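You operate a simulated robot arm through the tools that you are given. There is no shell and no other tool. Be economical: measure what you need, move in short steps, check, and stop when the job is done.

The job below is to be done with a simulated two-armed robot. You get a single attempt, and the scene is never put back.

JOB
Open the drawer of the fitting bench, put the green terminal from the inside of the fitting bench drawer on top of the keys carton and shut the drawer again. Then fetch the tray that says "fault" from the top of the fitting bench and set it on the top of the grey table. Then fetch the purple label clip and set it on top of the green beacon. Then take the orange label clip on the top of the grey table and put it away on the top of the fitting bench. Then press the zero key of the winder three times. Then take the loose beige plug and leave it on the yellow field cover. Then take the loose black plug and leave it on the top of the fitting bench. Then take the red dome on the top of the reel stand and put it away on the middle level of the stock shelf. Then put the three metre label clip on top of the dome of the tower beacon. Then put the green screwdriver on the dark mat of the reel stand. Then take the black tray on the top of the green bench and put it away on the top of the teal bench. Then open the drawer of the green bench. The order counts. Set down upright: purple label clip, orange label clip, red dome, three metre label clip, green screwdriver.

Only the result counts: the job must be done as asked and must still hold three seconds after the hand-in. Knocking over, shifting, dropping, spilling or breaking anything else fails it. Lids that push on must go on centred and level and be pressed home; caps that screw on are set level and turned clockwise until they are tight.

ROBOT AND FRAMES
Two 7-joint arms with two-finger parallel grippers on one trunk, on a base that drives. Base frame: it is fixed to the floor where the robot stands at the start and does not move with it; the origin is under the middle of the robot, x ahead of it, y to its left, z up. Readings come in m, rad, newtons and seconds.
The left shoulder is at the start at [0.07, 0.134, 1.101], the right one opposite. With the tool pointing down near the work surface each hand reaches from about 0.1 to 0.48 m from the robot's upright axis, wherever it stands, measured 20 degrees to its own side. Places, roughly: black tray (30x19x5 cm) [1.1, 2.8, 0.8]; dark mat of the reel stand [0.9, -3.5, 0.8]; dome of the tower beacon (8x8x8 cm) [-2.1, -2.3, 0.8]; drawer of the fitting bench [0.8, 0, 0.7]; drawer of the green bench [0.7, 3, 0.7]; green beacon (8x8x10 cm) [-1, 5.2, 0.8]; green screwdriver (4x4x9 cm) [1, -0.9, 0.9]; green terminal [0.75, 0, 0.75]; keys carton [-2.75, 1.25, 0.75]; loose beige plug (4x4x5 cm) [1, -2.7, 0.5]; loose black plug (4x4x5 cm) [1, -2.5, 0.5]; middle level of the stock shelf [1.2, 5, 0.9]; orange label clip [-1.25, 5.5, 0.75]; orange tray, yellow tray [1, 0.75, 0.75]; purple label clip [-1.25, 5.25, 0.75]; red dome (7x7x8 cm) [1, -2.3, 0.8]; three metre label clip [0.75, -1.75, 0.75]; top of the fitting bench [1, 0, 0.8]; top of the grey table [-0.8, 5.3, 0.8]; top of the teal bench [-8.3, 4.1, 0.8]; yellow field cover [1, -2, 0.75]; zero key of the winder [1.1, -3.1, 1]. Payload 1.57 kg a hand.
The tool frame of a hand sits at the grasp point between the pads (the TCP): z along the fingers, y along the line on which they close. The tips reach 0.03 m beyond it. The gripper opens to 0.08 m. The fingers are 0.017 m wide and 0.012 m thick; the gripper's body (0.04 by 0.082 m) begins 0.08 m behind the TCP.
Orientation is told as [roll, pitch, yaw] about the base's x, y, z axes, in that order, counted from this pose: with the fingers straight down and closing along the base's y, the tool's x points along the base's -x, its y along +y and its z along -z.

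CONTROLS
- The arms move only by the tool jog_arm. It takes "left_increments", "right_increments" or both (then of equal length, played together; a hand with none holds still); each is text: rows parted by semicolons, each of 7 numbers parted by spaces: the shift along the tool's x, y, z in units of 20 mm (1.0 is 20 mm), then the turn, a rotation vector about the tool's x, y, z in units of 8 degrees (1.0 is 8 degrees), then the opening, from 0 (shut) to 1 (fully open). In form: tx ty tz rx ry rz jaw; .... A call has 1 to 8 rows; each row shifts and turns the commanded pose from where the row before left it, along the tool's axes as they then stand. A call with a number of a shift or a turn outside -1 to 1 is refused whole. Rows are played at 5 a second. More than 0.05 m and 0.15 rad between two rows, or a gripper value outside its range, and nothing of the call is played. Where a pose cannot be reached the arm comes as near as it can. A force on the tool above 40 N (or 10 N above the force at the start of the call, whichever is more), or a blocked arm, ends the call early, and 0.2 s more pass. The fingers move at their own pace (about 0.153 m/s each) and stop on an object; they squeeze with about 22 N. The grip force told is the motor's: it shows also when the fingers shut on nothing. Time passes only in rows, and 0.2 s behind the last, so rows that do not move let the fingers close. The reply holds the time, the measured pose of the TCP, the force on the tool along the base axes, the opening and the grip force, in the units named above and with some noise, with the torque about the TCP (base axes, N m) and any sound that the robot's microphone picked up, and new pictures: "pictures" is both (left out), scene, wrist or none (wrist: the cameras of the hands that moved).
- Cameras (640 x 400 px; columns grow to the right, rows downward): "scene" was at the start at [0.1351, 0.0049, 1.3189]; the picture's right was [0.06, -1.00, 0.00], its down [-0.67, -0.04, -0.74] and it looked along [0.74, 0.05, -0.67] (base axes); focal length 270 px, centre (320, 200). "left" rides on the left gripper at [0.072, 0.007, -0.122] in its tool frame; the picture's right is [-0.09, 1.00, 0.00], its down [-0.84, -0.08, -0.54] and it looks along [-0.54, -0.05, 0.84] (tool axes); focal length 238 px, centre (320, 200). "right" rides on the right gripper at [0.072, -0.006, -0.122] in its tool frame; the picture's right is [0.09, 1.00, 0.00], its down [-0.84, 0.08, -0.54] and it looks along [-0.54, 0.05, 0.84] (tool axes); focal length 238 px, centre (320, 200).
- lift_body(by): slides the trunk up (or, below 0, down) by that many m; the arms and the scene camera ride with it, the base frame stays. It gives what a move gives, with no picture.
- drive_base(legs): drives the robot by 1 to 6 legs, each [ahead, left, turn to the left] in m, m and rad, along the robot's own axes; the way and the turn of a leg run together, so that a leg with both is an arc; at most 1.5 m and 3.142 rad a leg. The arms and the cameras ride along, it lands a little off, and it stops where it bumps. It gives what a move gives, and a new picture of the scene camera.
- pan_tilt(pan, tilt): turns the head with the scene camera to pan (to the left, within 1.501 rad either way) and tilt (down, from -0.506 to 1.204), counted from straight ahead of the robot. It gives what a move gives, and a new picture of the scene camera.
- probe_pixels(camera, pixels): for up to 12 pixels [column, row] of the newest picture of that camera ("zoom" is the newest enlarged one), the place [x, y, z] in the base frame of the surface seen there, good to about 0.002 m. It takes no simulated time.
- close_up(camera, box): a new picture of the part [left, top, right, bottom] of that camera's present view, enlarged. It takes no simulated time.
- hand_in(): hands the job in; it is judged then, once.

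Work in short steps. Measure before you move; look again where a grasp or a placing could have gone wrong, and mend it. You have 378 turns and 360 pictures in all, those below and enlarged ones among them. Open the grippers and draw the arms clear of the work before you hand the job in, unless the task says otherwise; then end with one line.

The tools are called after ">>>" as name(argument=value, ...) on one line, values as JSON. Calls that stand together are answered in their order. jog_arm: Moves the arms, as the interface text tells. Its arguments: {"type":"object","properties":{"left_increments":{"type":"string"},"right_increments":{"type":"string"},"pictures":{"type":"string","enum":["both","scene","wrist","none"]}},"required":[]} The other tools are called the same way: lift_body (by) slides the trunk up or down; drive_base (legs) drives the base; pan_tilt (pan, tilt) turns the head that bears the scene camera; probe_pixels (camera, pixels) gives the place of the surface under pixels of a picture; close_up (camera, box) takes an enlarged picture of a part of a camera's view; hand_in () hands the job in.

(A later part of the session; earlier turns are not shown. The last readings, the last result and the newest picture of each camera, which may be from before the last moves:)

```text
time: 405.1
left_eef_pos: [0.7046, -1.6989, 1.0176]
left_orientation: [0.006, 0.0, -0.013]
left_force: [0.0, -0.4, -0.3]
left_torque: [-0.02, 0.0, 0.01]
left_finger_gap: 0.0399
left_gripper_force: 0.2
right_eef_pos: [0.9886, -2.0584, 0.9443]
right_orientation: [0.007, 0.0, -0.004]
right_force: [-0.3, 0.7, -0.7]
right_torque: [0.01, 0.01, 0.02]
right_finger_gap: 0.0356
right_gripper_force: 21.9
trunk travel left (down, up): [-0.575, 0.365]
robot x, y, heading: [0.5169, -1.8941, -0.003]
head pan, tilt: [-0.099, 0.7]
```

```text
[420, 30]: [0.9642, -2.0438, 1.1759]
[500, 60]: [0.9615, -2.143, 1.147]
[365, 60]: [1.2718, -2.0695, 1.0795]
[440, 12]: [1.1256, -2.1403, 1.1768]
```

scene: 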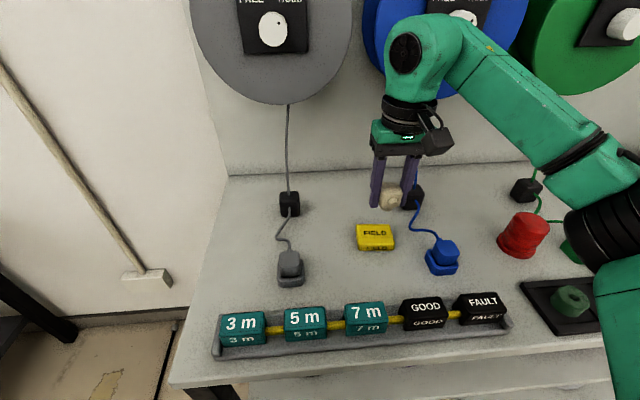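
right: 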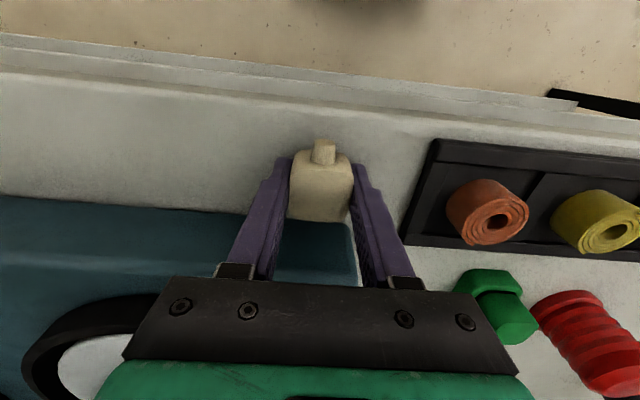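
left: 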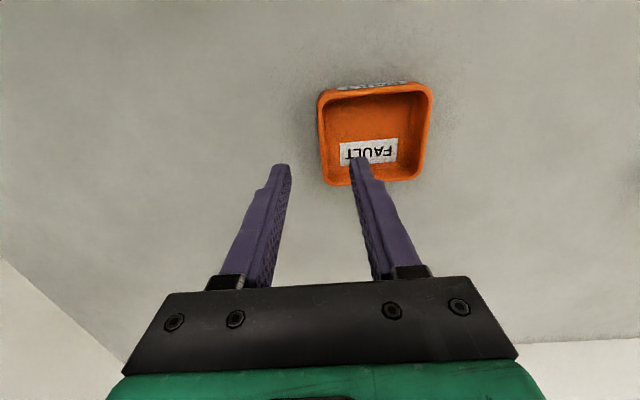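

>>> jog_arm(right_increments="-0.9 0.1 0 0 0 0 0;0 0 1 0 0 0 0;0 0 1 0 0 0 0;0 0 1 0 0 0 0;0 0 0.8 0 0 0 0;0 0 0 0 0 0 0", pictures="wrist")

>>> close_up(camera="scene", box=[330, 190, 426, 250])

```text
time: 406.5
left_eef_pos: [0.705, -1.698, 1.0166]
left_orientation: [0.006, -0.001, -0.013]
left_force: [0.6, -0.5, -1.1]
left_torque: [0.01, 0.01, 0.03]
left_finger_gap: 0.0399
left_gripper_force: 0.2
right_eef_pos: [1.0063, -2.056, 0.8658]
right_orientation: [0.007, 0.002, -0.005]
right_force: [0.0, 0.1, -0.7]
right_torque: [-0.02, 0.02, -0.02]
right_finger_gap: 0.0355
right_gripper_force: 21.8
trunk travel left (down, up): [-0.575, 0.365]
robot x, y, heading: [0.5194, -1.8987, -0.002]
head pan, tilt: [-0.099, 0.7]
```

right: 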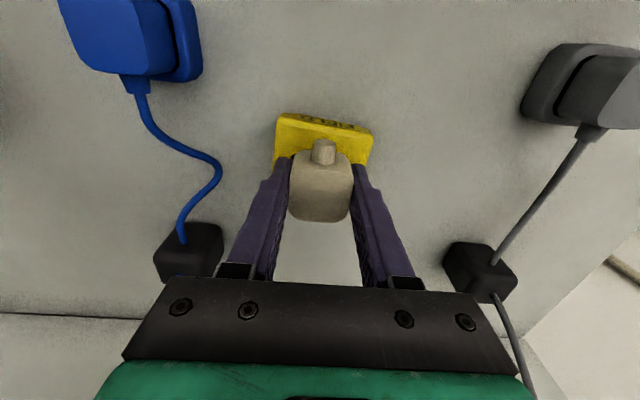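

```text
6.67 times, centred on (378, 220) of scene
```

zoom: 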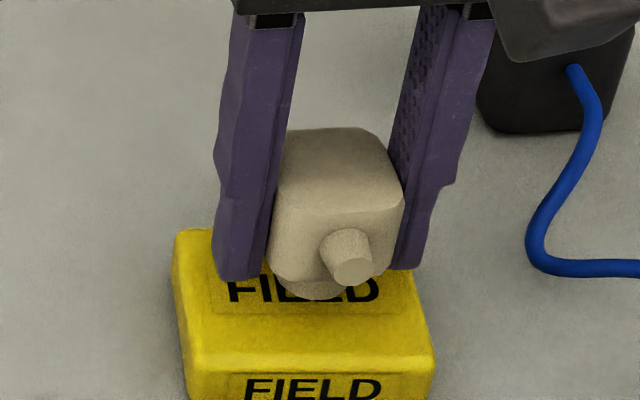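

Well placed over the cover. Lower the last ~9 mm carefully.

>>> jog_arm(right_increments="0 0 0.3 0 0 0 0;0 0 0.1 0 0 0 0;0 0 0.05 0 0 0 0;0 0 0 0 0 0 0", pictures="none")

```text
time: 407.5
left_eef_pos: [0.7049, -1.6983, 1.0167]
left_orientation: [0.004, -0.002, -0.015]
left_force: [0.8, 0.0, -1.6]
left_torque: [-0.01, 0.0, 0.03]
left_finger_gap: 0.0399
left_gripper_force: 0.0
right_eef_pos: [1.0065, -2.0558, 0.8589]
right_orientation: [0.007, 0.001, -0.006]
right_force: [0.7, 0.0, -0.5]
right_torque: [0.0, 0.0, -0.02]
right_finger_gap: 0.0354
right_gripper_force: 21.8
trunk travel left (down, up): [-0.575, 0.365]
robot x, y, heading: [0.5193, -1.8965, -0.004]
head pan, tilt: [-0.099, 0.7]
```

>>> jog_arm(right_increments="0 0 0.07 0 0 0 0;0 0 0.05 0 0 0 0;0 0 0 0 0 0 0", pictures="none")

>>> close_up(camera="scene", box=[330, 190, 426, 250])

```text
time: 408.3
left_eef_pos: [0.7051, -1.6984, 1.0163]
left_orientation: [0.008, 0.0, -0.015]
left_force: [0.8, 0.5, -0.1]
left_torque: [0.01, -0.01, 0.01]
left_finger_gap: 0.0399
left_gripper_force: 0.2
right_eef_pos: [1.0068, -2.0545, 0.8567]
right_orientation: [0.008, 0.001, -0.006]
right_force: [-0.4, -0.1, -0.8]
right_torque: [0.01, -0.03, -0.04]
right_finger_gap: 0.0354
right_gripper_force: 21.9
trunk travel left (down, up): [-0.575, 0.365]
robot x, y, heading: [0.5185, -1.8977, 0.002]
head pan, tilt: [-0.099, 0.7]
```

```text
6.67 times, centred on (378, 220) of scene
```

zoom: 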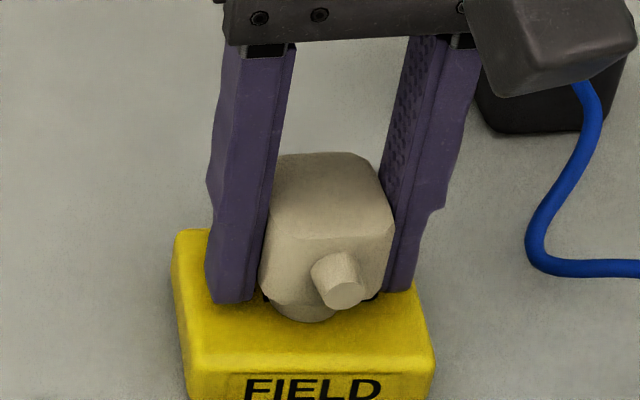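

>>> jog_arm(right_increments="0 0 0.08 0 0 0 0;0 0 0 0 0 0 0", pictures="none")

```text
time: 408.9
left_eef_pos: [0.7047, -1.6973, 1.0177]
left_orientation: [0.008, 0.0, -0.014]
left_force: [-0.2, -0.6, -0.3]
left_torque: [0.02, 0.0, 0.01]
left_finger_gap: 0.04
left_gripper_force: 0.0
right_eef_pos: [1.0068, -2.0553, 0.8562]
right_orientation: [0.009, -0.001, -0.004]
right_force: [2.2, -1.1, 7.0]
right_torque: [-0.08, -0.07, 0.02]
right_finger_gap: 0.0355
right_gripper_force: 22.1
trunk travel left (down, up): [-0.575, 0.365]
robot x, y, heading: [0.5175, -1.8963, -0.004]
head pan, tilt: [-0.099, 0.7]
```

Contact at 7 N. Open moderately and rise.

>>> jog_arm(right_increments="0 0 0 0 0 0 0.65;0 0 0 0 0 0 0.7;0 0 0 0 0 0 0.7;0 0 -1 0 0 0 0.7;0 0 -1 0 0 0 0.7;0 0 -1 0 0 0 0.7;0 0 -1 0 0 0 0.7;0 0 -1 0 0 0 0.7", pictures="wrist")

```text
time: 410.7
left_eef_pos: [0.704, -1.6977, 1.0168]
left_orientation: [0.005, 0.0, -0.015]
left_force: [0.0, -0.8, -0.2]
left_torque: [-0.01, -0.01, -0.01]
left_finger_gap: 0.04
left_gripper_force: 0.0
right_eef_pos: [1.0066, -2.0579, 0.9575]
right_orientation: [0.008, 0.0, -0.002]
right_force: [0.3, -0.2, 0.4]
right_torque: [-0.02, 0.0, 0.04]
right_finger_gap: 0.0561
right_gripper_force: 0.1
trunk travel left (down, up): [-0.575, 0.365]
robot x, y, heading: [0.5173, -1.8997, -0.009]
head pan, tilt: [-0.099, 0.7]
```

right: 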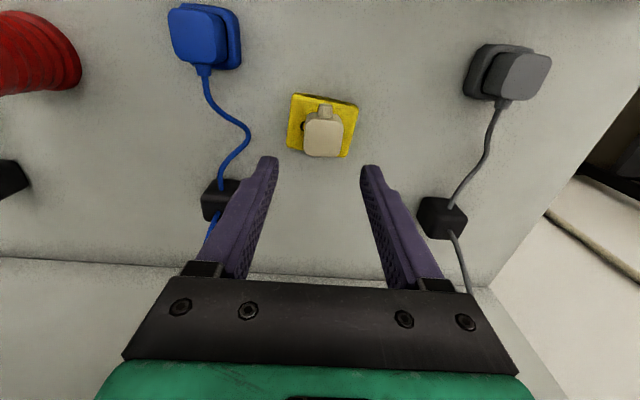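

Beige plug is on the cover. Now the black plug: back off, strafe right, retract, tilt the hand and lower the trunk again.

>>> drive_base(legs=[[-0.3, 0, 0.005], [0, -0.48, 0]])

>>> jog_arm(right_increments="1 0 -0.5 0 0 0 0.8;1 0 -0.5 0 0 0 0.8;1 0 -0.5 0 0 0 0.8;1 0 -0.5 0 0 0 0.8;1 0 0 0 0 0 0.8;1 0 0 0 0 0 0.8;0 0 0 0 -0.95 0 0.8;0 0 0 0 -0.95 0 0.8", pictures="none")

>>> jog_arm(right_increments="0 0 0 0 -0.95 0 0.8;0 0 0 0 -0.95 0 0.8;0 0 0 0 -0.95 0 0.8;0 0 0 0 -0.95 0 0.8;0 0 0 0 -0.87 0 0.8;0 0 0 0 0 0 0.8", pictures="none")

>>> lift_body(by=-0.4)

>>> pan_tilt(pan=-0.1, tilt=0.45)

```text
time: 415.2
left_eef_pos: [0.4131, -2.1778, 1.0165]
left_orientation: [0.008, 0.0, 0.003]
left_force: [0.2, -0.7, 0.4]
left_torque: [-0.01, -0.01, -0.01]
left_finger_gap: 0.0401
left_gripper_force: 0.1
right_eef_pos: [0.7204, -2.5341, 0.956]
right_orientation: [0.005, 0.003, 0.012]
right_force: [0.1, -0.4, 0.0]
right_torque: [0.02, 0.0, 0.02]
right_finger_gap: 0.0558
right_gripper_force: 0.0
trunk travel left (down, up): [-0.575, 0.365]
robot x, y, heading: [0.2325, -2.378, 0.012]
head pan, tilt: [-0.099, 0.7]
```

scene: 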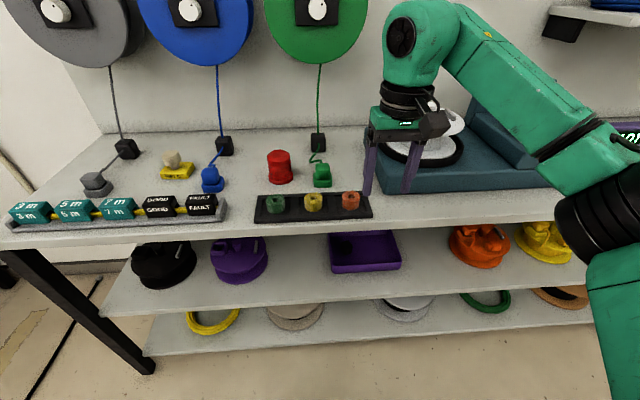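

```text
time: 417.0
left_eef_pos: [0.413, -2.1778, 1.0178]
left_orientation: [0.008, -0.002, 0.001]
left_force: [0.1, -0.2, 0.2]
left_torque: [0.02, -0.06, -0.02]
left_finger_gap: 0.0401
left_gripper_force: 0.0
right_eef_pos: [0.6017, -2.5351, 0.9976]
right_orientation: [0.008, -0.265, 0.006]
right_force: [0.7, -1.1, 0.1]
right_torque: [-0.03, -0.01, 0.01]
right_finger_gap: 0.0638
right_gripper_force: 0.1
trunk travel left (down, up): [-0.575, 0.365]
robot x, y, heading: [0.2287, -2.3799, 0.01]
head pan, tilt: [-0.099, 0.7]
```

```text
time: 418.4
left_eef_pos: [0.4121, -2.1773, 1.0167]
left_orientation: [0.005, -0.002, 0.003]
left_force: [0.1, 0.6, -0.2]
left_torque: [0.02, 0.0, -0.03]
left_finger_gap: 0.0401
left_gripper_force: 0.1
right_eef_pos: [0.6016, -2.5352, 0.9962]
right_orientation: [0.012, -0.919, 0.001]
right_force: [-0.2, 0.0, 0.6]
right_torque: [-0.01, -0.02, -0.01]
right_finger_gap: 0.064
right_gripper_force: 0.2
trunk travel left (down, up): [-0.575, 0.365]
robot x, y, heading: [0.2291, -2.3811, 0.007]
head pan, tilt: [-0.099, 0.7]
```

```text
time: 422.2
left_eef_pos: [0.4124, -2.1775, 0.6169]
left_orientation: [0.006, -0.003, 0.002]
left_force: [0.2, -0.3, 0.6]
left_torque: [-0.02, -0.01, 0.0]
left_finger_gap: 0.04
left_gripper_force: 0.0
right_eef_pos: [0.6002, -2.5356, 0.597]
right_orientation: [0.012, -0.916, 0.0]
right_force: [0.1, 0.1, 0.3]
right_torque: [0.0, 0.01, 0.02]
right_finger_gap: 0.0641
right_gripper_force: 0.1
trunk travel left (down, up): [-0.175, 0.765]
robot x, y, heading: [0.2293, -2.379, 0.006]
head pan, tilt: [-0.099, 0.7]
```

```text
time: 423.0
left_eef_pos: [0.4142, -2.1772, 0.6175]
left_orientation: [0.006, -0.002, 0.001]
left_force: [-0.2, 0.1, 0.0]
left_torque: [0.01, 0.03, 0.0]
left_finger_gap: 0.04
left_gripper_force: 0.1
right_eef_pos: [0.6014, -2.536, 0.5953]
right_orientation: [0.011, -0.916, 0.001]
right_force: [-0.4, -0.7, 0.7]
right_torque: [-0.01, -0.01, -0.03]
right_finger_gap: 0.0637
right_gripper_force: 0.1
trunk travel left (down, up): [-0.175, 0.765]
robot x, y, heading: [0.2306, -2.3797, 0.013]
head pan, tilt: [-0.099, 0.45]
```

scene: 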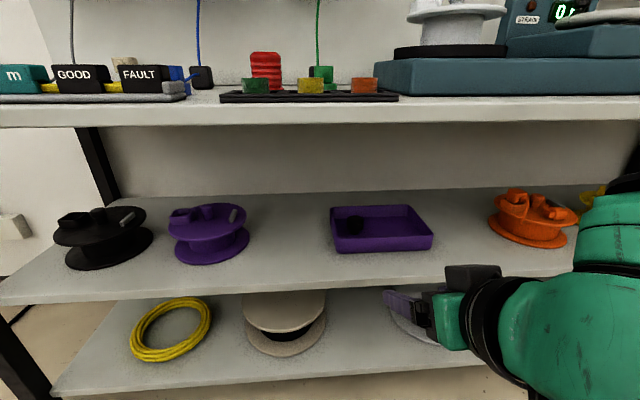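

Drive in 0.17 m and zoom on the black plug.

>>> drive_base(legs=[[0.17, 0, 0]])

>>> close_up(camera="scene", box=[310, 200, 470, 300])

```text
time: 424.4
left_eef_pos: [0.5805, -2.1771, 0.6167]
left_orientation: [0.007, -0.001, -0.001]
left_force: [-0.1, 0.0, 0.1]
left_torque: [-0.01, -0.01, -0.02]
left_finger_gap: 0.0399
left_gripper_force: 0.1
right_eef_pos: [0.7673, -2.535, 0.5955]
right_orientation: [0.015, -0.917, -0.004]
right_force: [-0.2, -0.1, -0.3]
right_torque: [0.01, 0.01, -0.01]
right_finger_gap: 0.064
right_gripper_force: 0.0
trunk travel left (down, up): [-0.175, 0.765]
robot x, y, heading: [0.3983, -2.3735, 0.01]
head pan, tilt: [-0.099, 0.45]
```

scene: 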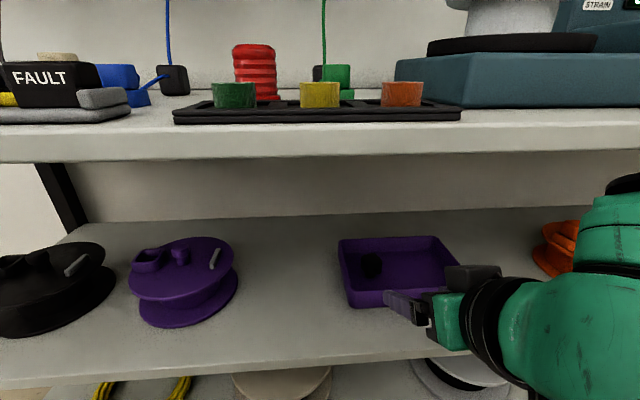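

```text
4.00 times, centred on (390, 250) of scene
```

zoom: 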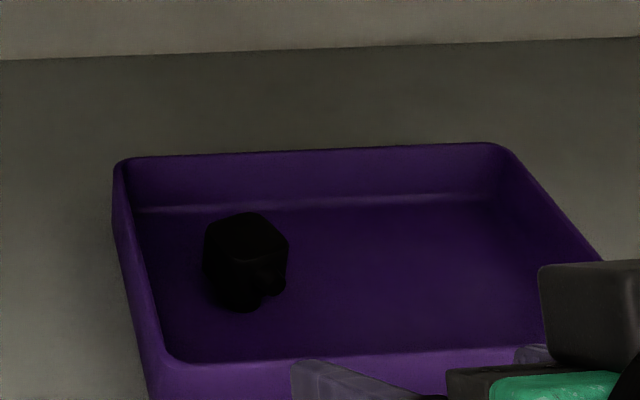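

>>> probe_pixels(camera="zoom", pixels=[[245, 218], [210, 240], [283, 238], [245, 250], [240, 275], [222, 285], [270, 265], [130, 170], [330, 300]])

```text
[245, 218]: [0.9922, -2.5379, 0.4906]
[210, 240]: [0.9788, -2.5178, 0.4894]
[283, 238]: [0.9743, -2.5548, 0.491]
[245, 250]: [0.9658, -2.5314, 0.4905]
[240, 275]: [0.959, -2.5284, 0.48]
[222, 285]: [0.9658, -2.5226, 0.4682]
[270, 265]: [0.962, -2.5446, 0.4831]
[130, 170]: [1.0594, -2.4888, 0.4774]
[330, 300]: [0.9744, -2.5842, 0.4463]
```

Black plug centre ≈(0.977,-2.537). Move forward 4 cm and insert along the finger axis 7 units.

>>> jog_arm(right_increments="-0.65 -0.05 0.75 0 0 0 0.8;-0.65 -0.05 0.75 0 0 0 0.8;0 0 1 0 0 0 0.8;0 0 1 0 0 0 0.8;0 0 1 0 0 0 0.8;0 0 1 0 0 0 0.8;0 0 1 0 0 0 0.8;0 0 1 0 0 0 0.8", pictures="none")

>>> jog_arm(right_increments="0 0 1 0 0 0 0.8;0 0 0 0 0 0 0.8", pictures="wrist")

```text
time: 426.2
left_eef_pos: [0.5795, -2.177, 0.6155]
left_orientation: [0.006, -0.002, -0.002]
left_force: [0.3, -0.5, -0.5]
left_torque: [-0.02, 0.01, 0.02]
left_finger_gap: 0.0401
left_gripper_force: 0.0
right_eef_pos: [0.9029, -2.5366, 0.5263]
right_orientation: [0.011, -0.916, -0.001]
right_force: [0.2, 0.4, 0.1]
right_torque: [0.05, 0.0, 0.01]
right_finger_gap: 0.0642
right_gripper_force: 0.1
trunk travel left (down, up): [-0.175, 0.765]
robot x, y, heading: [0.397, -2.3766, 0.012]
head pan, tilt: [-0.099, 0.45]
```

```text
time: 426.8
left_eef_pos: [0.5799, -2.1766, 0.6174]
left_orientation: [0.006, -0.001, -0.002]
left_force: [0.6, 0.6, -0.7]
left_torque: [-0.02, 0.03, -0.02]
left_finger_gap: 0.04
left_gripper_force: 0.2
right_eef_pos: [0.92, -2.5356, 0.5138]
right_orientation: [0.011, -0.916, -0.003]
right_force: [-0.1, 0.5, 0.0]
right_torque: [0.0, -0.02, -0.01]
right_finger_gap: 0.064
right_gripper_force: 0.0
trunk travel left (down, up): [-0.175, 0.765]
robot x, y, heading: [0.3965, -2.3773, 0.008]
head pan, tilt: [-0.099, 0.45]
```

right: 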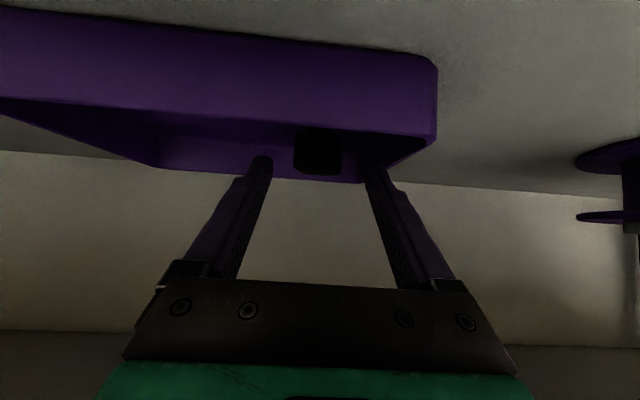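

Centred, but the outer finger is near the tray wall; narrow the opening to 0.6 and insert 2.9 units, then close.

>>> jog_arm(right_increments="0 0 0 0 0 0 0.6;0 -0.05 0.95 0 0 0 0.6;0 0 0.95 0 0 0 0.6;0 0 0.95 0 0 0 0.6;0 0 0 0 0 0 0;0 0 0 0 0 0 0;0 0 0 0 0 0 0", pictures="wrist")

```text
time: 428.4
left_eef_pos: [0.5801, -2.1768, 0.6163]
left_orientation: [0.007, -0.003, -0.002]
left_force: [-0.5, -0.2, 0.0]
left_torque: [0.01, 0.01, 0.02]
left_finger_gap: 0.0399
left_gripper_force: 0.1
right_eef_pos: [0.964, -2.535, 0.4795]
right_orientation: [0.012, -0.915, -0.002]
right_force: [-0.2, 0.3, 1.2]
right_torque: [0.02, -0.04, 0.02]
right_finger_gap: 0.0355
right_gripper_force: 22.2
trunk travel left (down, up): [-0.175, 0.765]
robot x, y, heading: [0.3959, -2.3815, 0.01]
head pan, tilt: [-0.099, 0.45]
```

right: 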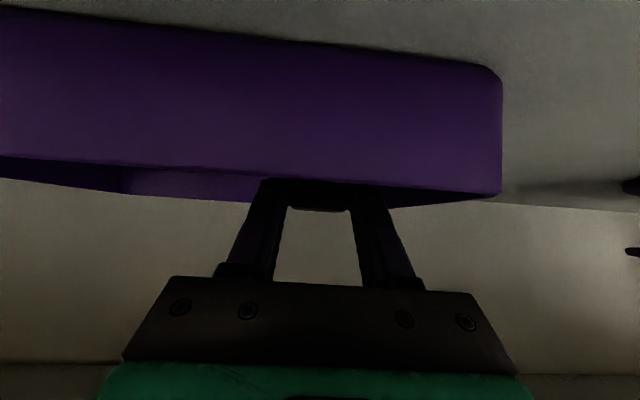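

Gripped. Lift 5 cm, withdraw horizontally.

>>> jog_arm(right_increments="-0.793 0 -0.609 0 0 0 0;-0.793 0 -0.609 0 0 0 0;-0.5 0 -0.4 0 0 0 0;0.609 0 -0.793 0 0 0 0;0.609 0 -0.793 0 0 0 0;0.609 0 -0.793 0 0 0 0;0.609 0 -0.793 0 0 0 0;0.609 0 -0.793 0 0 0 0", pictures="wrist")

>>> jog_arm(right_increments="0.609 0 -0.793 0 0 0 0;0.609 0 -0.793 0 0 0 0;0.609 0 -0.793 0 0 0 0;0 0 0 0 0 0 0", pictures="none")

>>> drive_base(legs=[[-0.45, 0, -0.01]])

>>> lift_body(by=0.4)

```text
time: 430.2
left_eef_pos: [0.5809, -2.1761, 0.6171]
left_orientation: [0.008, -0.002, -0.002]
left_force: [-0.2, 0.5, 0.4]
left_torque: [-0.01, 0.02, 0.03]
left_finger_gap: 0.0399
left_gripper_force: 0.0
right_eef_pos: [0.8636, -2.5364, 0.5292]
right_orientation: [0.012, -0.916, -0.004]
right_force: [0.4, 0.4, -0.8]
right_torque: [0.01, -0.01, 0.0]
right_finger_gap: 0.0353
right_gripper_force: 21.7
trunk travel left (down, up): [-0.175, 0.765]
robot x, y, heading: [0.3965, -2.3783, 0.005]
head pan, tilt: [-0.099, 0.45]
```

right: 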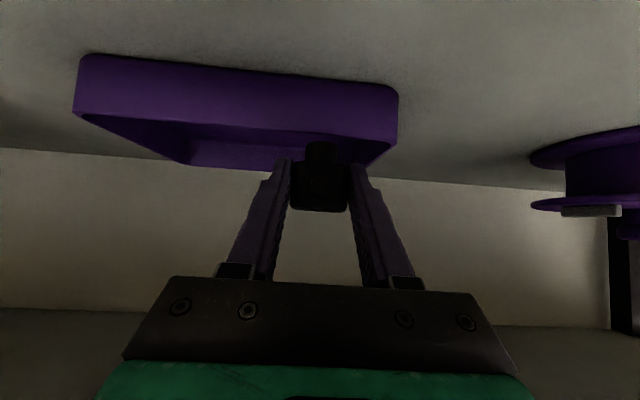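

```text
time: 431.2
left_eef_pos: [0.5807, -2.1763, 0.618]
left_orientation: [0.006, -0.001, -0.002]
left_force: [0.3, 0.3, -0.2]
left_torque: [0.05, 0.03, 0.0]
left_finger_gap: 0.0399
left_gripper_force: 0.1
right_eef_pos: [0.8022, -2.5355, 0.5293]
right_orientation: [0.012, -0.918, -0.004]
right_force: [0.3, -0.1, -0.2]
right_torque: [0.02, -0.04, 0.03]
right_finger_gap: 0.0356
right_gripper_force: 22.3
trunk travel left (down, up): [-0.175, 0.765]
robot x, y, heading: [0.3989, -2.379, 0.009]
head pan, tilt: [-0.099, 0.45]
```

```text
time: 433.9
left_eef_pos: [0.143, -2.1785, 0.6163]
left_orientation: [0.006, -0.002, -0.019]
left_force: [0.1, -1.3, 0.1]
left_torque: [0.05, -0.04, 0.01]
left_finger_gap: 0.0401
left_gripper_force: 0.0
right_eef_pos: [0.3597, -2.5412, 0.5301]
right_orientation: [0.013, -0.918, -0.021]
right_force: [0.6, -1.1, -1.2]
right_torque: [0.0, 0.0, 0.0]
right_finger_gap: 0.0354
right_gripper_force: 22.2
trunk travel left (down, up): [-0.175, 0.765]
robot x, y, heading: [-0.0453, -2.3796, -0.01]
head pan, tilt: [-0.099, 0.45]
```

scene: 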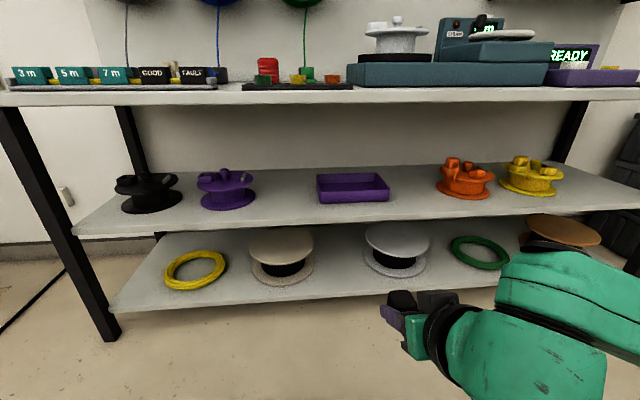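

```text
time: 437.7
left_eef_pos: [0.1434, -2.1792, 1.0168]
left_orientation: [0.007, -0.003, -0.017]
left_force: [0.1, 0.2, -0.4]
left_torque: [0.02, -0.01, 0.01]
left_finger_gap: 0.0402
left_gripper_force: 0.0
right_eef_pos: [0.3599, -2.541, 0.9292]
right_orientation: [0.012, -0.915, -0.018]
right_force: [-0.1, 0.0, -0.1]
right_torque: [0.01, 0.01, -0.05]
right_finger_gap: 0.0356
right_gripper_force: 22.3
trunk travel left (down, up): [-0.575, 0.365]
robot x, y, heading: [-0.0413, -2.3791, -0.008]
head pan, tilt: [-0.099, 0.45]
```

Travel left to the fitting bench's right end (free front area near y -0.75).

>>> drive_base(legs=[[0, 0.9, 0.008], [0, 0.9, 0]])

>>> pan_tilt(pan=-0.2, tilt=0.6)

```text
time: 446.8
left_eef_pos: [0.1466, -0.3715, 1.0167]
left_orientation: [0.007, 0.0, -0.008]
left_force: [-0.4, 0.8, 0.7]
left_torque: [0.01, -0.03, 0.03]
left_finger_gap: 0.0403
left_gripper_force: 0.1
right_eef_pos: [0.3662, -0.7308, 0.9305]
right_orientation: [0.011, -0.915, -0.011]
right_force: [-0.6, 0.3, -1.0]
right_torque: [-0.01, 0.02, 0.0]
right_finger_gap: 0.0355
right_gripper_force: 22.6
trunk travel left (down, up): [-0.575, 0.365]
robot x, y, heading: [-0.0399, -0.5737, 0.002]
head pan, tilt: [-0.099, 0.45]
```

scene: 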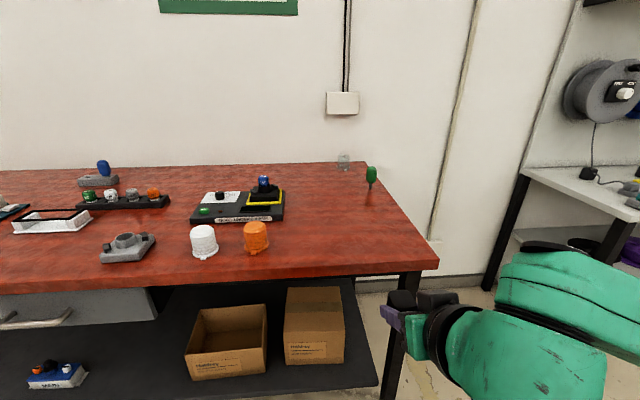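

```text
time: 447.5
left_eef_pos: [0.1464, -0.3711, 1.0175]
left_orientation: [0.006, -0.001, -0.008]
left_force: [-0.8, -0.2, 0.0]
left_torque: [-0.01, 0.02, -0.01]
left_finger_gap: 0.0401
left_gripper_force: 0.0
right_eef_pos: [0.3665, -0.7314, 0.9301]
right_orientation: [0.013, -0.916, -0.01]
right_force: [1.1, -0.2, -1.9]
right_torque: [-0.02, 0.0, 0.01]
right_finger_gap: 0.0356
right_gripper_force: 22.0
trunk travel left (down, up): [-0.575, 0.365]
robot x, y, heading: [-0.0398, -0.573, -0.002]
head pan, tilt: [-0.201, 0.6]
```

scene: 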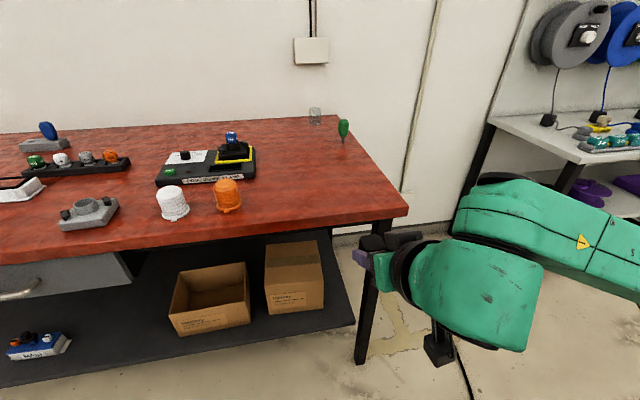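

>>> probe_pixels(camera="scene", pixels=[[405, 205], [320, 210], [350, 200], [229, 205], [343, 135], [343, 128], [340, 150]])

```text
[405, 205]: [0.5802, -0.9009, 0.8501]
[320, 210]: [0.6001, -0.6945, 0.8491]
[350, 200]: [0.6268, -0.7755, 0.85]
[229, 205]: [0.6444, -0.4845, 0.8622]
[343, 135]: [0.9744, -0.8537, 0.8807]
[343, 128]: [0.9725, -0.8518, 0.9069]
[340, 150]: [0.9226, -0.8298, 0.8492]
```

Free spot at about (0.68,-0.73). Drive 0.30 m ahead and lower.

>>> drive_base(legs=[[0.3, 0, 0]])

>>> jog_arm(right_increments="0.793 0 0.609 0 0 0 0;0.793 0 0.609 0 0 0 0;0 0 0 0 0 0 0", pictures="scene")

```text
time: 449.6
left_eef_pos: [0.4505, -0.371, 1.0164]
left_orientation: [0.008, -0.003, -0.007]
left_force: [-0.6, -0.1, -0.5]
left_torque: [0.01, 0.03, -0.03]
left_finger_gap: 0.0399
left_gripper_force: 0.0
right_eef_pos: [0.6699, -0.7307, 0.9312]
right_orientation: [0.013, -0.917, -0.007]
right_force: [0.7, -0.1, 0.1]
right_torque: [-0.02, 0.01, -0.01]
right_finger_gap: 0.0356
right_gripper_force: 21.8
trunk travel left (down, up): [-0.575, 0.365]
robot x, y, heading: [0.2622, -0.573, -0.001]
head pan, tilt: [-0.201, 0.6]
```

scene: 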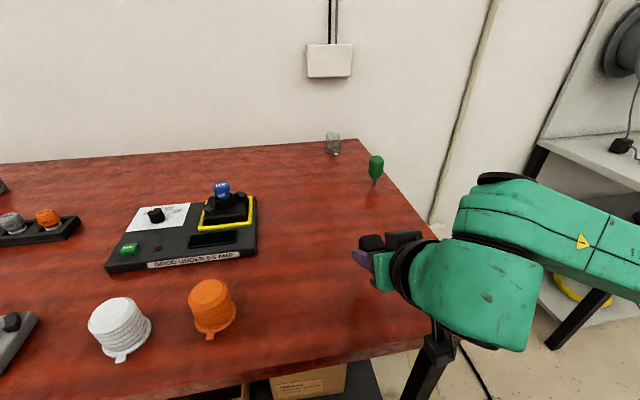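

```text
time: 450.4
left_eef_pos: [0.4501, -0.3714, 1.0171]
left_orientation: [0.006, -0.003, -0.008]
left_force: [0.2, -0.4, 0.0]
left_torque: [0.01, 0.01, -0.01]
left_finger_gap: 0.04
left_gripper_force: 0.1
right_eef_pos: [0.6713, -0.7181, 0.9194]
right_orientation: [0.018, -0.917, 0.022]
right_force: [-0.8, -0.3, -0.9]
right_torque: [-0.03, 0.02, -0.01]
right_finger_gap: 0.0355
right_gripper_force: 21.9
right hand out of reach, approached as far as the arm can: row 1, 2
trunk travel left (down, up): [-0.575, 0.365]
robot x, y, heading: [0.2629, -0.5744, 0.003]
head pan, tilt: [-0.201, 0.6]
```

scene: 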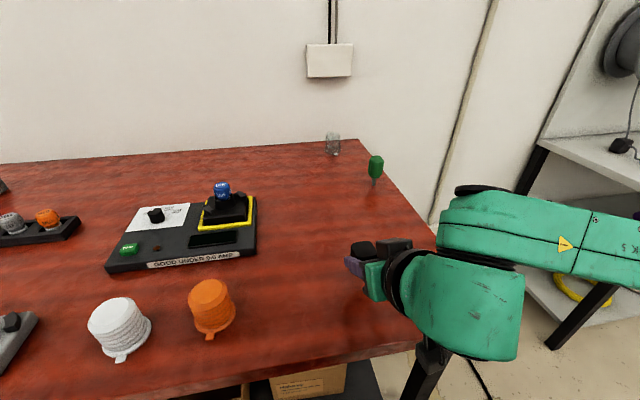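

Arm limit; lower with the trunk instead.

>>> lift_body(by=-0.033)

>>> close_up(camera="scene", box=[320, 210, 448, 310])

```text
time: 451.2
left_eef_pos: [0.4498, -0.3717, 0.9836]
left_orientation: [0.006, -0.001, -0.007]
left_force: [-0.1, -0.9, 0.2]
left_torque: [0.02, -0.01, 0.02]
left_finger_gap: 0.04
left_gripper_force: 0.0
right_eef_pos: [0.6693, -0.7173, 0.886]
right_orientation: [0.018, -0.918, 0.025]
right_force: [-0.2, 1.0, -0.7]
right_torque: [0.02, 0.03, 0.01]
right_finger_gap: 0.0356
right_gripper_force: 22.1
trunk travel left (down, up): [-0.542, 0.398]
robot x, y, heading: [0.2677, -0.5722, 0.006]
head pan, tilt: [-0.201, 0.6]
```

```text
4.00 times, centred on (384, 260) of scene
```

zoom: 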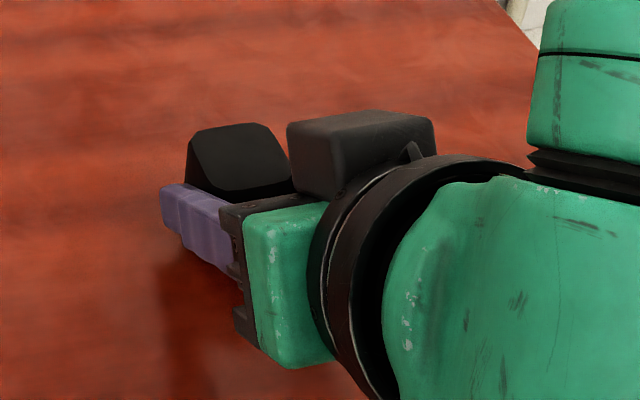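

Lower a further 1.5 mm steps until contact.

>>> lift_body(by=-0.002)

>>> lift_body(by=-0.0015)

```text
time: 451.7
left_eef_pos: [0.4496, -0.3705, 0.982]
left_orientation: [0.007, -0.001, -0.006]
left_force: [0.1, 0.3, 1.6]
left_torque: [-0.02, 0.01, 0.01]
left_finger_gap: 0.04
left_gripper_force: 0.1
right_eef_pos: [0.6703, -0.7178, 0.8832]
right_orientation: [0.018, -0.917, 0.023]
right_force: [0.8, -1.0, -0.8]
right_torque: [-0.01, 0.0, -0.03]
right_finger_gap: 0.0355
right_gripper_force: 21.5
trunk travel left (down, up): [-0.54, 0.4]
robot x, y, heading: [0.268, -0.5703, -0.002]
head pan, tilt: [-0.201, 0.6]
```

```text
time: 452.2
left_eef_pos: [0.4501, -0.3704, 0.9811]
left_orientation: [0.006, -0.002, -0.006]
left_force: [0.3, 0.0, -0.3]
left_torque: [0.03, 0.05, 0.02]
left_finger_gap: 0.0402
left_gripper_force: 0.1
right_eef_pos: [0.6702, -0.7172, 0.8823]
right_orientation: [0.019, -0.918, 0.026]
right_force: [1.1, 0.3, 0.7]
right_torque: [-0.03, -0.02, -0.02]
right_finger_gap: 0.0355
right_gripper_force: 22.4
trunk travel left (down, up): [-0.539, 0.401]
robot x, y, heading: [0.2627, -0.5679, -0.002]
head pan, tilt: [-0.201, 0.6]
```

>>> lift_body(by=-0.0015)

```text
time: 452.7
left_eef_pos: [0.4504, -0.3713, 0.9787]
left_orientation: [0.007, -0.002, -0.008]
left_force: [-0.6, -0.6, -0.5]
left_torque: [0.03, -0.01, 0.03]
left_finger_gap: 0.0399
left_gripper_force: 0.1
right_eef_pos: [0.6694, -0.7172, 0.8813]
right_orientation: [0.018, -0.921, 0.024]
right_force: [1.6, -0.9, 9.9]
right_torque: [-0.14, -0.22, 0.0]
right_finger_gap: 0.0354
right_gripper_force: 21.6
trunk travel left (down, up): [-0.537, 0.403]
robot x, y, heading: [0.2693, -0.5729, 0.006]
head pan, tilt: [-0.201, 0.6]
```

Contact (9.9 N). Open the fingers and back the base straight away.

>>> jog_arm(right_increments="0 0 0 0 0 0 0.8;0 0 0 0 0 0 0.8;0 0 0 0 0 0 0.8", pictures="none")

>>> drive_base(legs=[[-0.3, 0, 0]])

```text
time: 453.5
left_eef_pos: [0.4496, -0.3705, 0.9795]
left_orientation: [0.007, -0.002, -0.008]
left_force: [0.3, 0.1, 0.4]
left_torque: [0.03, -0.01, -0.03]
left_finger_gap: 0.04
left_gripper_force: 0.0
right_eef_pos: [0.6696, -0.718, 0.8809]
right_orientation: [0.018, -0.918, 0.025]
right_force: [0.8, -0.1, 1.1]
right_torque: [0.02, -0.03, 0.01]
right_finger_gap: 0.0638
right_gripper_force: 0.1
trunk travel left (down, up): [-0.537, 0.403]
robot x, y, heading: [0.2674, -0.5732, -0.001]
head pan, tilt: [-0.201, 0.6]
```

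```text
time: 455.6
left_eef_pos: [0.1506, -0.3709, 0.9786]
left_orientation: [0.006, -0.003, -0.012]
left_force: [-0.1, 0.1, -0.2]
left_torque: [-0.01, 0.0, 0.01]
left_finger_gap: 0.0401
left_gripper_force: 0.1
right_eef_pos: [0.3695, -0.7204, 0.8812]
right_orientation: [0.018, -0.919, 0.02]
right_force: [-1.2, -0.2, 0.7]
right_torque: [0.0, 0.0, -0.03]
right_finger_gap: 0.0639
right_gripper_force: 0.0
trunk travel left (down, up): [-0.537, 0.403]
robot x, y, heading: [-0.032, -0.5713, -0.001]
head pan, tilt: [-0.201, 0.6]
```

scene: 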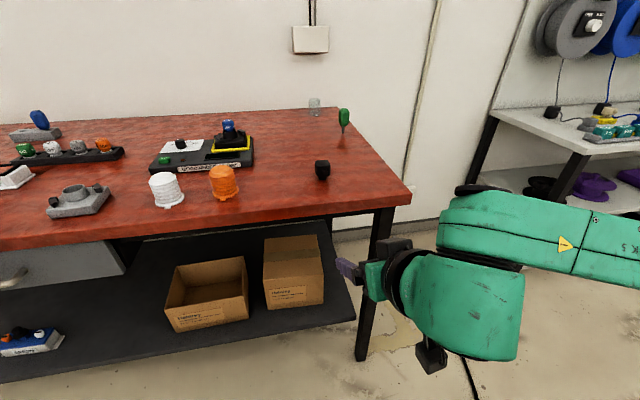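

Black plug stands on the bench. Next the red dome: set the hand tilt to ~40°, raise the trunk slightly and go to the stand.

>>> lift_body(by=0.06)

>>> jog_arm(right_increments="0 0 0 0 0.8 0 1;-0.5 0 -0.5 0 0.78 0 1;0 0 0 0 0 0 1", pictures="none")

>>> drive_base(legs=[[0, -0.85, 0], [0, -0.77, 0], [0.2, 0, 0]])

>>> close_up(camera="scene", box=[200, 120, 440, 270])

```text
time: 456.6
left_eef_pos: [0.151, -0.3712, 1.039]
left_orientation: [0.006, 0.0, -0.011]
left_force: [0.1, -0.3, -0.5]
left_torque: [-0.02, 0.03, 0.03]
left_finger_gap: 0.0403
left_gripper_force: 0.1
right_eef_pos: [0.3699, -0.7203, 0.9421]
right_orientation: [0.019, -0.918, 0.019]
right_force: [0.0, -0.3, -0.7]
right_torque: [-0.02, 0.0, -0.01]
right_finger_gap: 0.0639
right_gripper_force: 0.0
trunk travel left (down, up): [-0.597, 0.343]
robot x, y, heading: [-0.0357, -0.5713, -0.0]
head pan, tilt: [-0.201, 0.6]
```

```text
time: 457.4
left_eef_pos: [0.1506, -0.3722, 1.0396]
left_orientation: [0.007, -0.002, -0.01]
left_force: [0.1, 0.0, -0.2]
left_torque: [-0.03, -0.03, 0.0]
left_finger_gap: 0.0399
left_gripper_force: 0.2
right_eef_pos: [0.3698, -0.7194, 0.9551]
right_orientation: [0.015, -0.697, 0.025]
right_force: [0.0, -1.0, 0.2]
right_torque: [0.0, -0.02, -0.01]
right_finger_gap: 0.08
right_gripper_force: 0.1
trunk travel left (down, up): [-0.597, 0.343]
robot x, y, heading: [-0.0356, -0.5748, -0.003]
head pan, tilt: [-0.201, 0.6]
```

```text
time: 466.9
left_eef_pos: [0.3349, -2.0101, 1.0391]
left_orientation: [0.007, -0.001, -0.015]
left_force: [0.3, 0.7, 0.0]
left_torque: [0.01, 0.01, -0.01]
left_finger_gap: 0.0397
left_gripper_force: 0.0
right_eef_pos: [0.5513, -2.3597, 0.9547]
right_orientation: [0.015, -0.695, 0.021]
right_force: [-0.1, 0.1, -0.7]
right_torque: [-0.03, -0.03, 0.03]
right_finger_gap: 0.0798
right_gripper_force: 0.0
trunk travel left (down, up): [-0.597, 0.343]
robot x, y, heading: [0.1486, -2.2103, -0.006]
head pan, tilt: [-0.201, 0.6]
```

scene: 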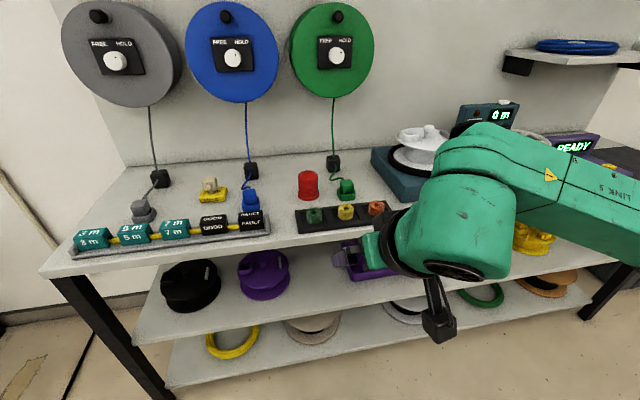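

```text
2.67 times, centred on (320, 195) of scene
```

zoom: 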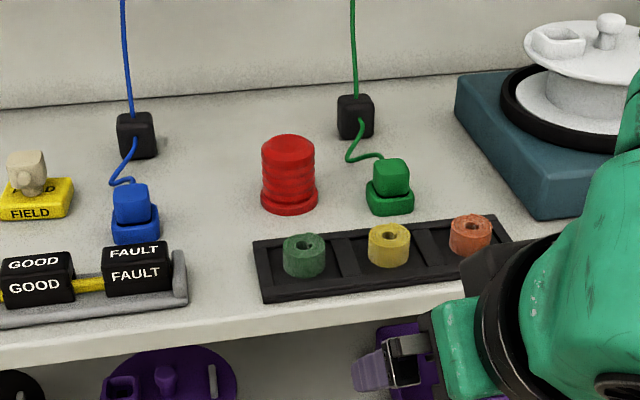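

>>> probe_pixels(camera="zoom", pixels=[[288, 145], [265, 150], [313, 150], [288, 155], [288, 170], [288, 205], [262, 195], [317, 195], [390, 170], [305, 240], [388, 228], [375, 165]])

```text
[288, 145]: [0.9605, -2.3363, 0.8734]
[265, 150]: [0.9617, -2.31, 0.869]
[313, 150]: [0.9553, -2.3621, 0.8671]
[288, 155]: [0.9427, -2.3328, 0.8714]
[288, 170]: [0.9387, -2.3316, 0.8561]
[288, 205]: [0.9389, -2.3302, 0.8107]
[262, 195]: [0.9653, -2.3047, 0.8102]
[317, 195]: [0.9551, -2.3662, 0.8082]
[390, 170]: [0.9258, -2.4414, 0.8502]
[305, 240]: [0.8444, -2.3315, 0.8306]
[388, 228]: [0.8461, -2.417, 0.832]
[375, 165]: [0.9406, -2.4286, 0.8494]
```

Red dome centre ≈(0.965,-2.336), Ø≈0.055, top 0.8735. Drive in 0.28 m, align y, and approach along the tilted axis.

>>> drive_base(legs=[[0.28, 0.02, 0.006]])

>>> jog_arm(right_increments="-0.64 0 0.54 0 0 0 1;-0.64 0 0.54 0 0 0 1;-0.64 0 0.54 0 0 0 1;0 0 0 0 0 0 1", pictures="wrist")

```text
time: 468.9
left_eef_pos: [0.6141, -1.9915, 1.0386]
left_orientation: [0.009, -0.001, -0.012]
left_force: [0.2, 0.4, -0.4]
left_torque: [-0.01, 0.04, -0.02]
left_finger_gap: 0.0399
left_gripper_force: 0.2
right_eef_pos: [0.8329, -2.3385, 0.9555]
right_orientation: [0.013, -0.696, 0.023]
right_force: [0.0, 0.1, -0.6]
right_torque: [0.05, 0.02, 0.04]
right_finger_gap: 0.0799
right_gripper_force: 0.1
trunk travel left (down, up): [-0.597, 0.343]
robot x, y, heading: [0.43, -2.1943, -0.01]
head pan, tilt: [-0.201, 0.6]
```

scene: 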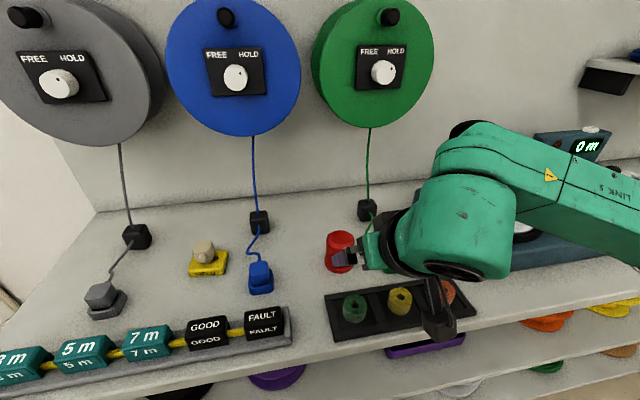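

```text
time: 469.9
left_eef_pos: [0.6157, -1.9913, 1.0403]
left_orientation: [0.006, -0.003, -0.011]
left_force: [0.1, -0.3, -0.7]
left_torque: [0.02, -0.03, 0.01]
left_finger_gap: 0.0398
left_gripper_force: 0.0
right_eef_pos: [0.8827, -2.3375, 0.9551]
right_orientation: [0.013, -0.697, 0.023]
right_force: [0.2, -0.2, 0.2]
right_torque: [-0.06, 0.0, 0.02]
right_finger_gap: 0.0798
right_gripper_force: 0.1
trunk travel left (down, up): [-0.597, 0.343]
robot x, y, heading: [0.4301, -2.1904, -0.002]
head pan, tilt: [-0.201, 0.6]
```

right: 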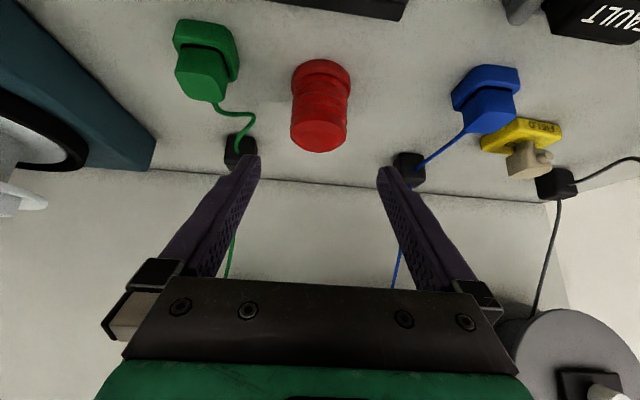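

Check clearance: probe the green wire and plug near the -y finger.

>>> probe_pixels(camera="right", pixels=[[252, 122], [235, 112], [236, 60], [322, 140], [300, 120], [345, 120], [240, 150], [453, 95]])

```text
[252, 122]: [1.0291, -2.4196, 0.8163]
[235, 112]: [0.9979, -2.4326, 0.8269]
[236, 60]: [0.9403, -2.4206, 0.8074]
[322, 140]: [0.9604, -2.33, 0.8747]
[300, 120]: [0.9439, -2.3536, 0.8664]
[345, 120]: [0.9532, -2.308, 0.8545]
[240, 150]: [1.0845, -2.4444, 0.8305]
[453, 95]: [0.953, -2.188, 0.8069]
```

Clear. Insert: 7 rows to about (0.957,-2.336,0.845).

>>> jog_arm(right_increments="0.1 0.02 0.943 0 0 0 1;0.1 0.02 0.943 0 0 0 1;0.1 0.02 0.943 0 0 0 1;0.1 0.02 0.943 0 0 0 1;0.1 0 0.943 0 0 0 1;0.1 0 0.943 0 0 0 1;0.1 0 0.943 0 0 0 1;0 0 0 0 0 0 1", pictures="wrist")

```text
time: 471.7
left_eef_pos: [0.6155, -1.9906, 1.0396]
left_orientation: [0.007, -0.002, -0.012]
left_force: [-0.2, 0.5, -0.2]
left_torque: [0.01, 0.01, -0.03]
left_finger_gap: 0.0402
left_gripper_force: 0.0
right_eef_pos: [0.9566, -2.3329, 0.8466]
right_orientation: [0.014, -0.696, 0.022]
right_force: [-0.5, 0.5, -0.6]
right_torque: [0.01, 0.05, 0.0]
right_finger_gap: 0.0801
right_gripper_force: 0.1
trunk travel left (down, up): [-0.597, 0.343]
robot x, y, heading: [0.4332, -2.1908, -0.001]
head pan, tilt: [-0.201, 0.6]
```

right: 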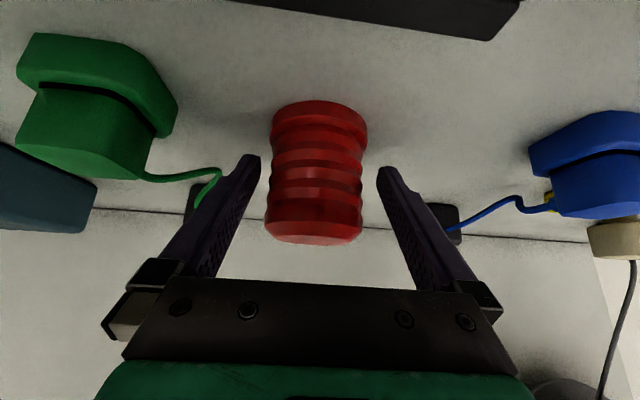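

Close and lift a little.

>>> jog_arm(right_increments="0 0 0 0 0 0 0;0 0 0 0 0 0 0;0 0 0 0 0 0 0;-0.642 0 -0.767 0 0 0 0;-0.642 0 -0.767 0 0 0 0;-0.642 0 -0.767 0 0 0 0;0 0 0 0 0 0 0", pictures="wrist")

```text
time: 473.3
left_eef_pos: [0.6154, -1.9901, 1.0378]
left_orientation: [0.007, -0.002, -0.012]
left_force: [0.6, -1.0, -1.3]
left_torque: [0.02, 0.01, 0.0]
left_finger_gap: 0.0399
left_gripper_force: 0.2
right_eef_pos: [0.9591, -2.3359, 0.9049]
right_orientation: [0.013, -0.697, 0.023]
right_force: [0.2, 0.4, -0.7]
right_torque: [-0.02, 0.02, 0.0]
right_finger_gap: 0.0576
right_gripper_force: 22.3
trunk travel left (down, up): [-0.597, 0.343]
robot x, y, heading: [0.4287, -2.1918, -0.003]
head pan, tilt: [-0.201, 0.6]
```

right: 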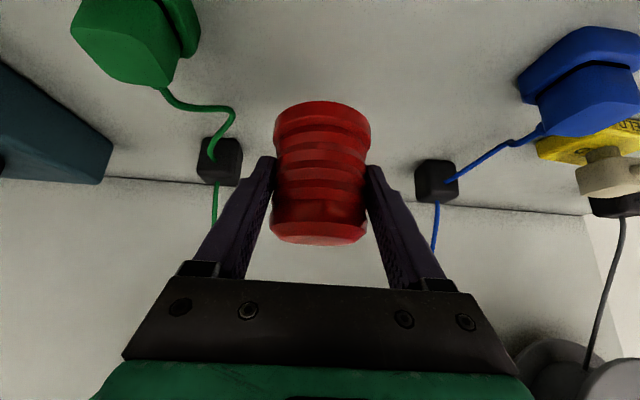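

Held. Raise more, back out, and start north by strafing along the aisle.

>>> jog_arm(right_increments="-0.642 0 -0.767 0 0 0 0;-0.642 0 -0.767 0 0 0 0;-0.642 0 -0.767 0 0 0 0;0 0 0 0 0 0 0", pictures="none")

>>> drive_base(legs=[[-0.7, 0, 0], [0, 1.4, 0], [0, 1.4, 0], [0, 1.4, 0]])

```text
time: 474.3
left_eef_pos: [0.6161, -1.9895, 1.038]
left_orientation: [0.006, -0.001, -0.012]
left_force: [-0.6, 0.2, 0.3]
left_torque: [-0.02, 0.02, 0.01]
left_finger_gap: 0.0399
left_gripper_force: 0.0
right_eef_pos: [0.958, -2.335, 0.9636]
right_orientation: [0.015, -0.696, 0.024]
right_force: [0.3, 0.7, -0.9]
right_torque: [0.0, 0.02, 0.02]
right_finger_gap: 0.0573
right_gripper_force: 21.6
trunk travel left (down, up): [-0.597, 0.343]
robot x, y, heading: [0.424, -2.1919, -0.006]
head pan, tilt: [-0.201, 0.6]
```

```text
time: 497.7
left_eef_pos: [0.0045, 2.163, 1.0387]
left_orientation: [0.007, -0.003, -0.034]
left_force: [0.1, -1.1, -0.9]
left_torque: [-0.01, 0.03, -0.03]
left_finger_gap: 0.0399
left_gripper_force: 0.1
right_eef_pos: [0.3376, 1.8096, 0.9644]
right_orientation: [0.014, -0.697, 0.002]
right_force: [-1.0, -0.5, -0.8]
right_torque: [0.0, 0.0, 0.01]
right_finger_gap: 0.0574
right_gripper_force: 21.8
trunk travel left (down, up): [-0.597, 0.343]
robot x, y, heading: [-0.188, 1.9671, -0.023]
head pan, tilt: [-0.201, 0.6]
```

scene: 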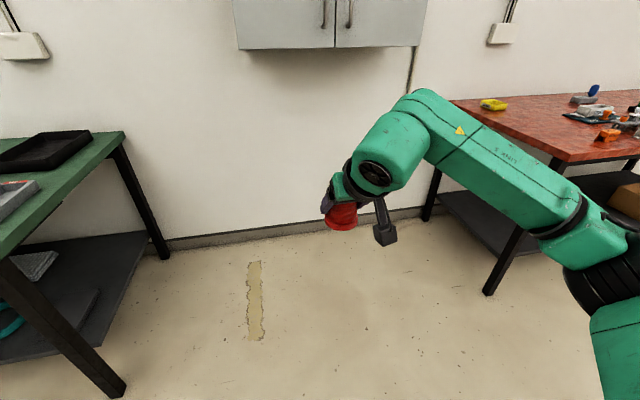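

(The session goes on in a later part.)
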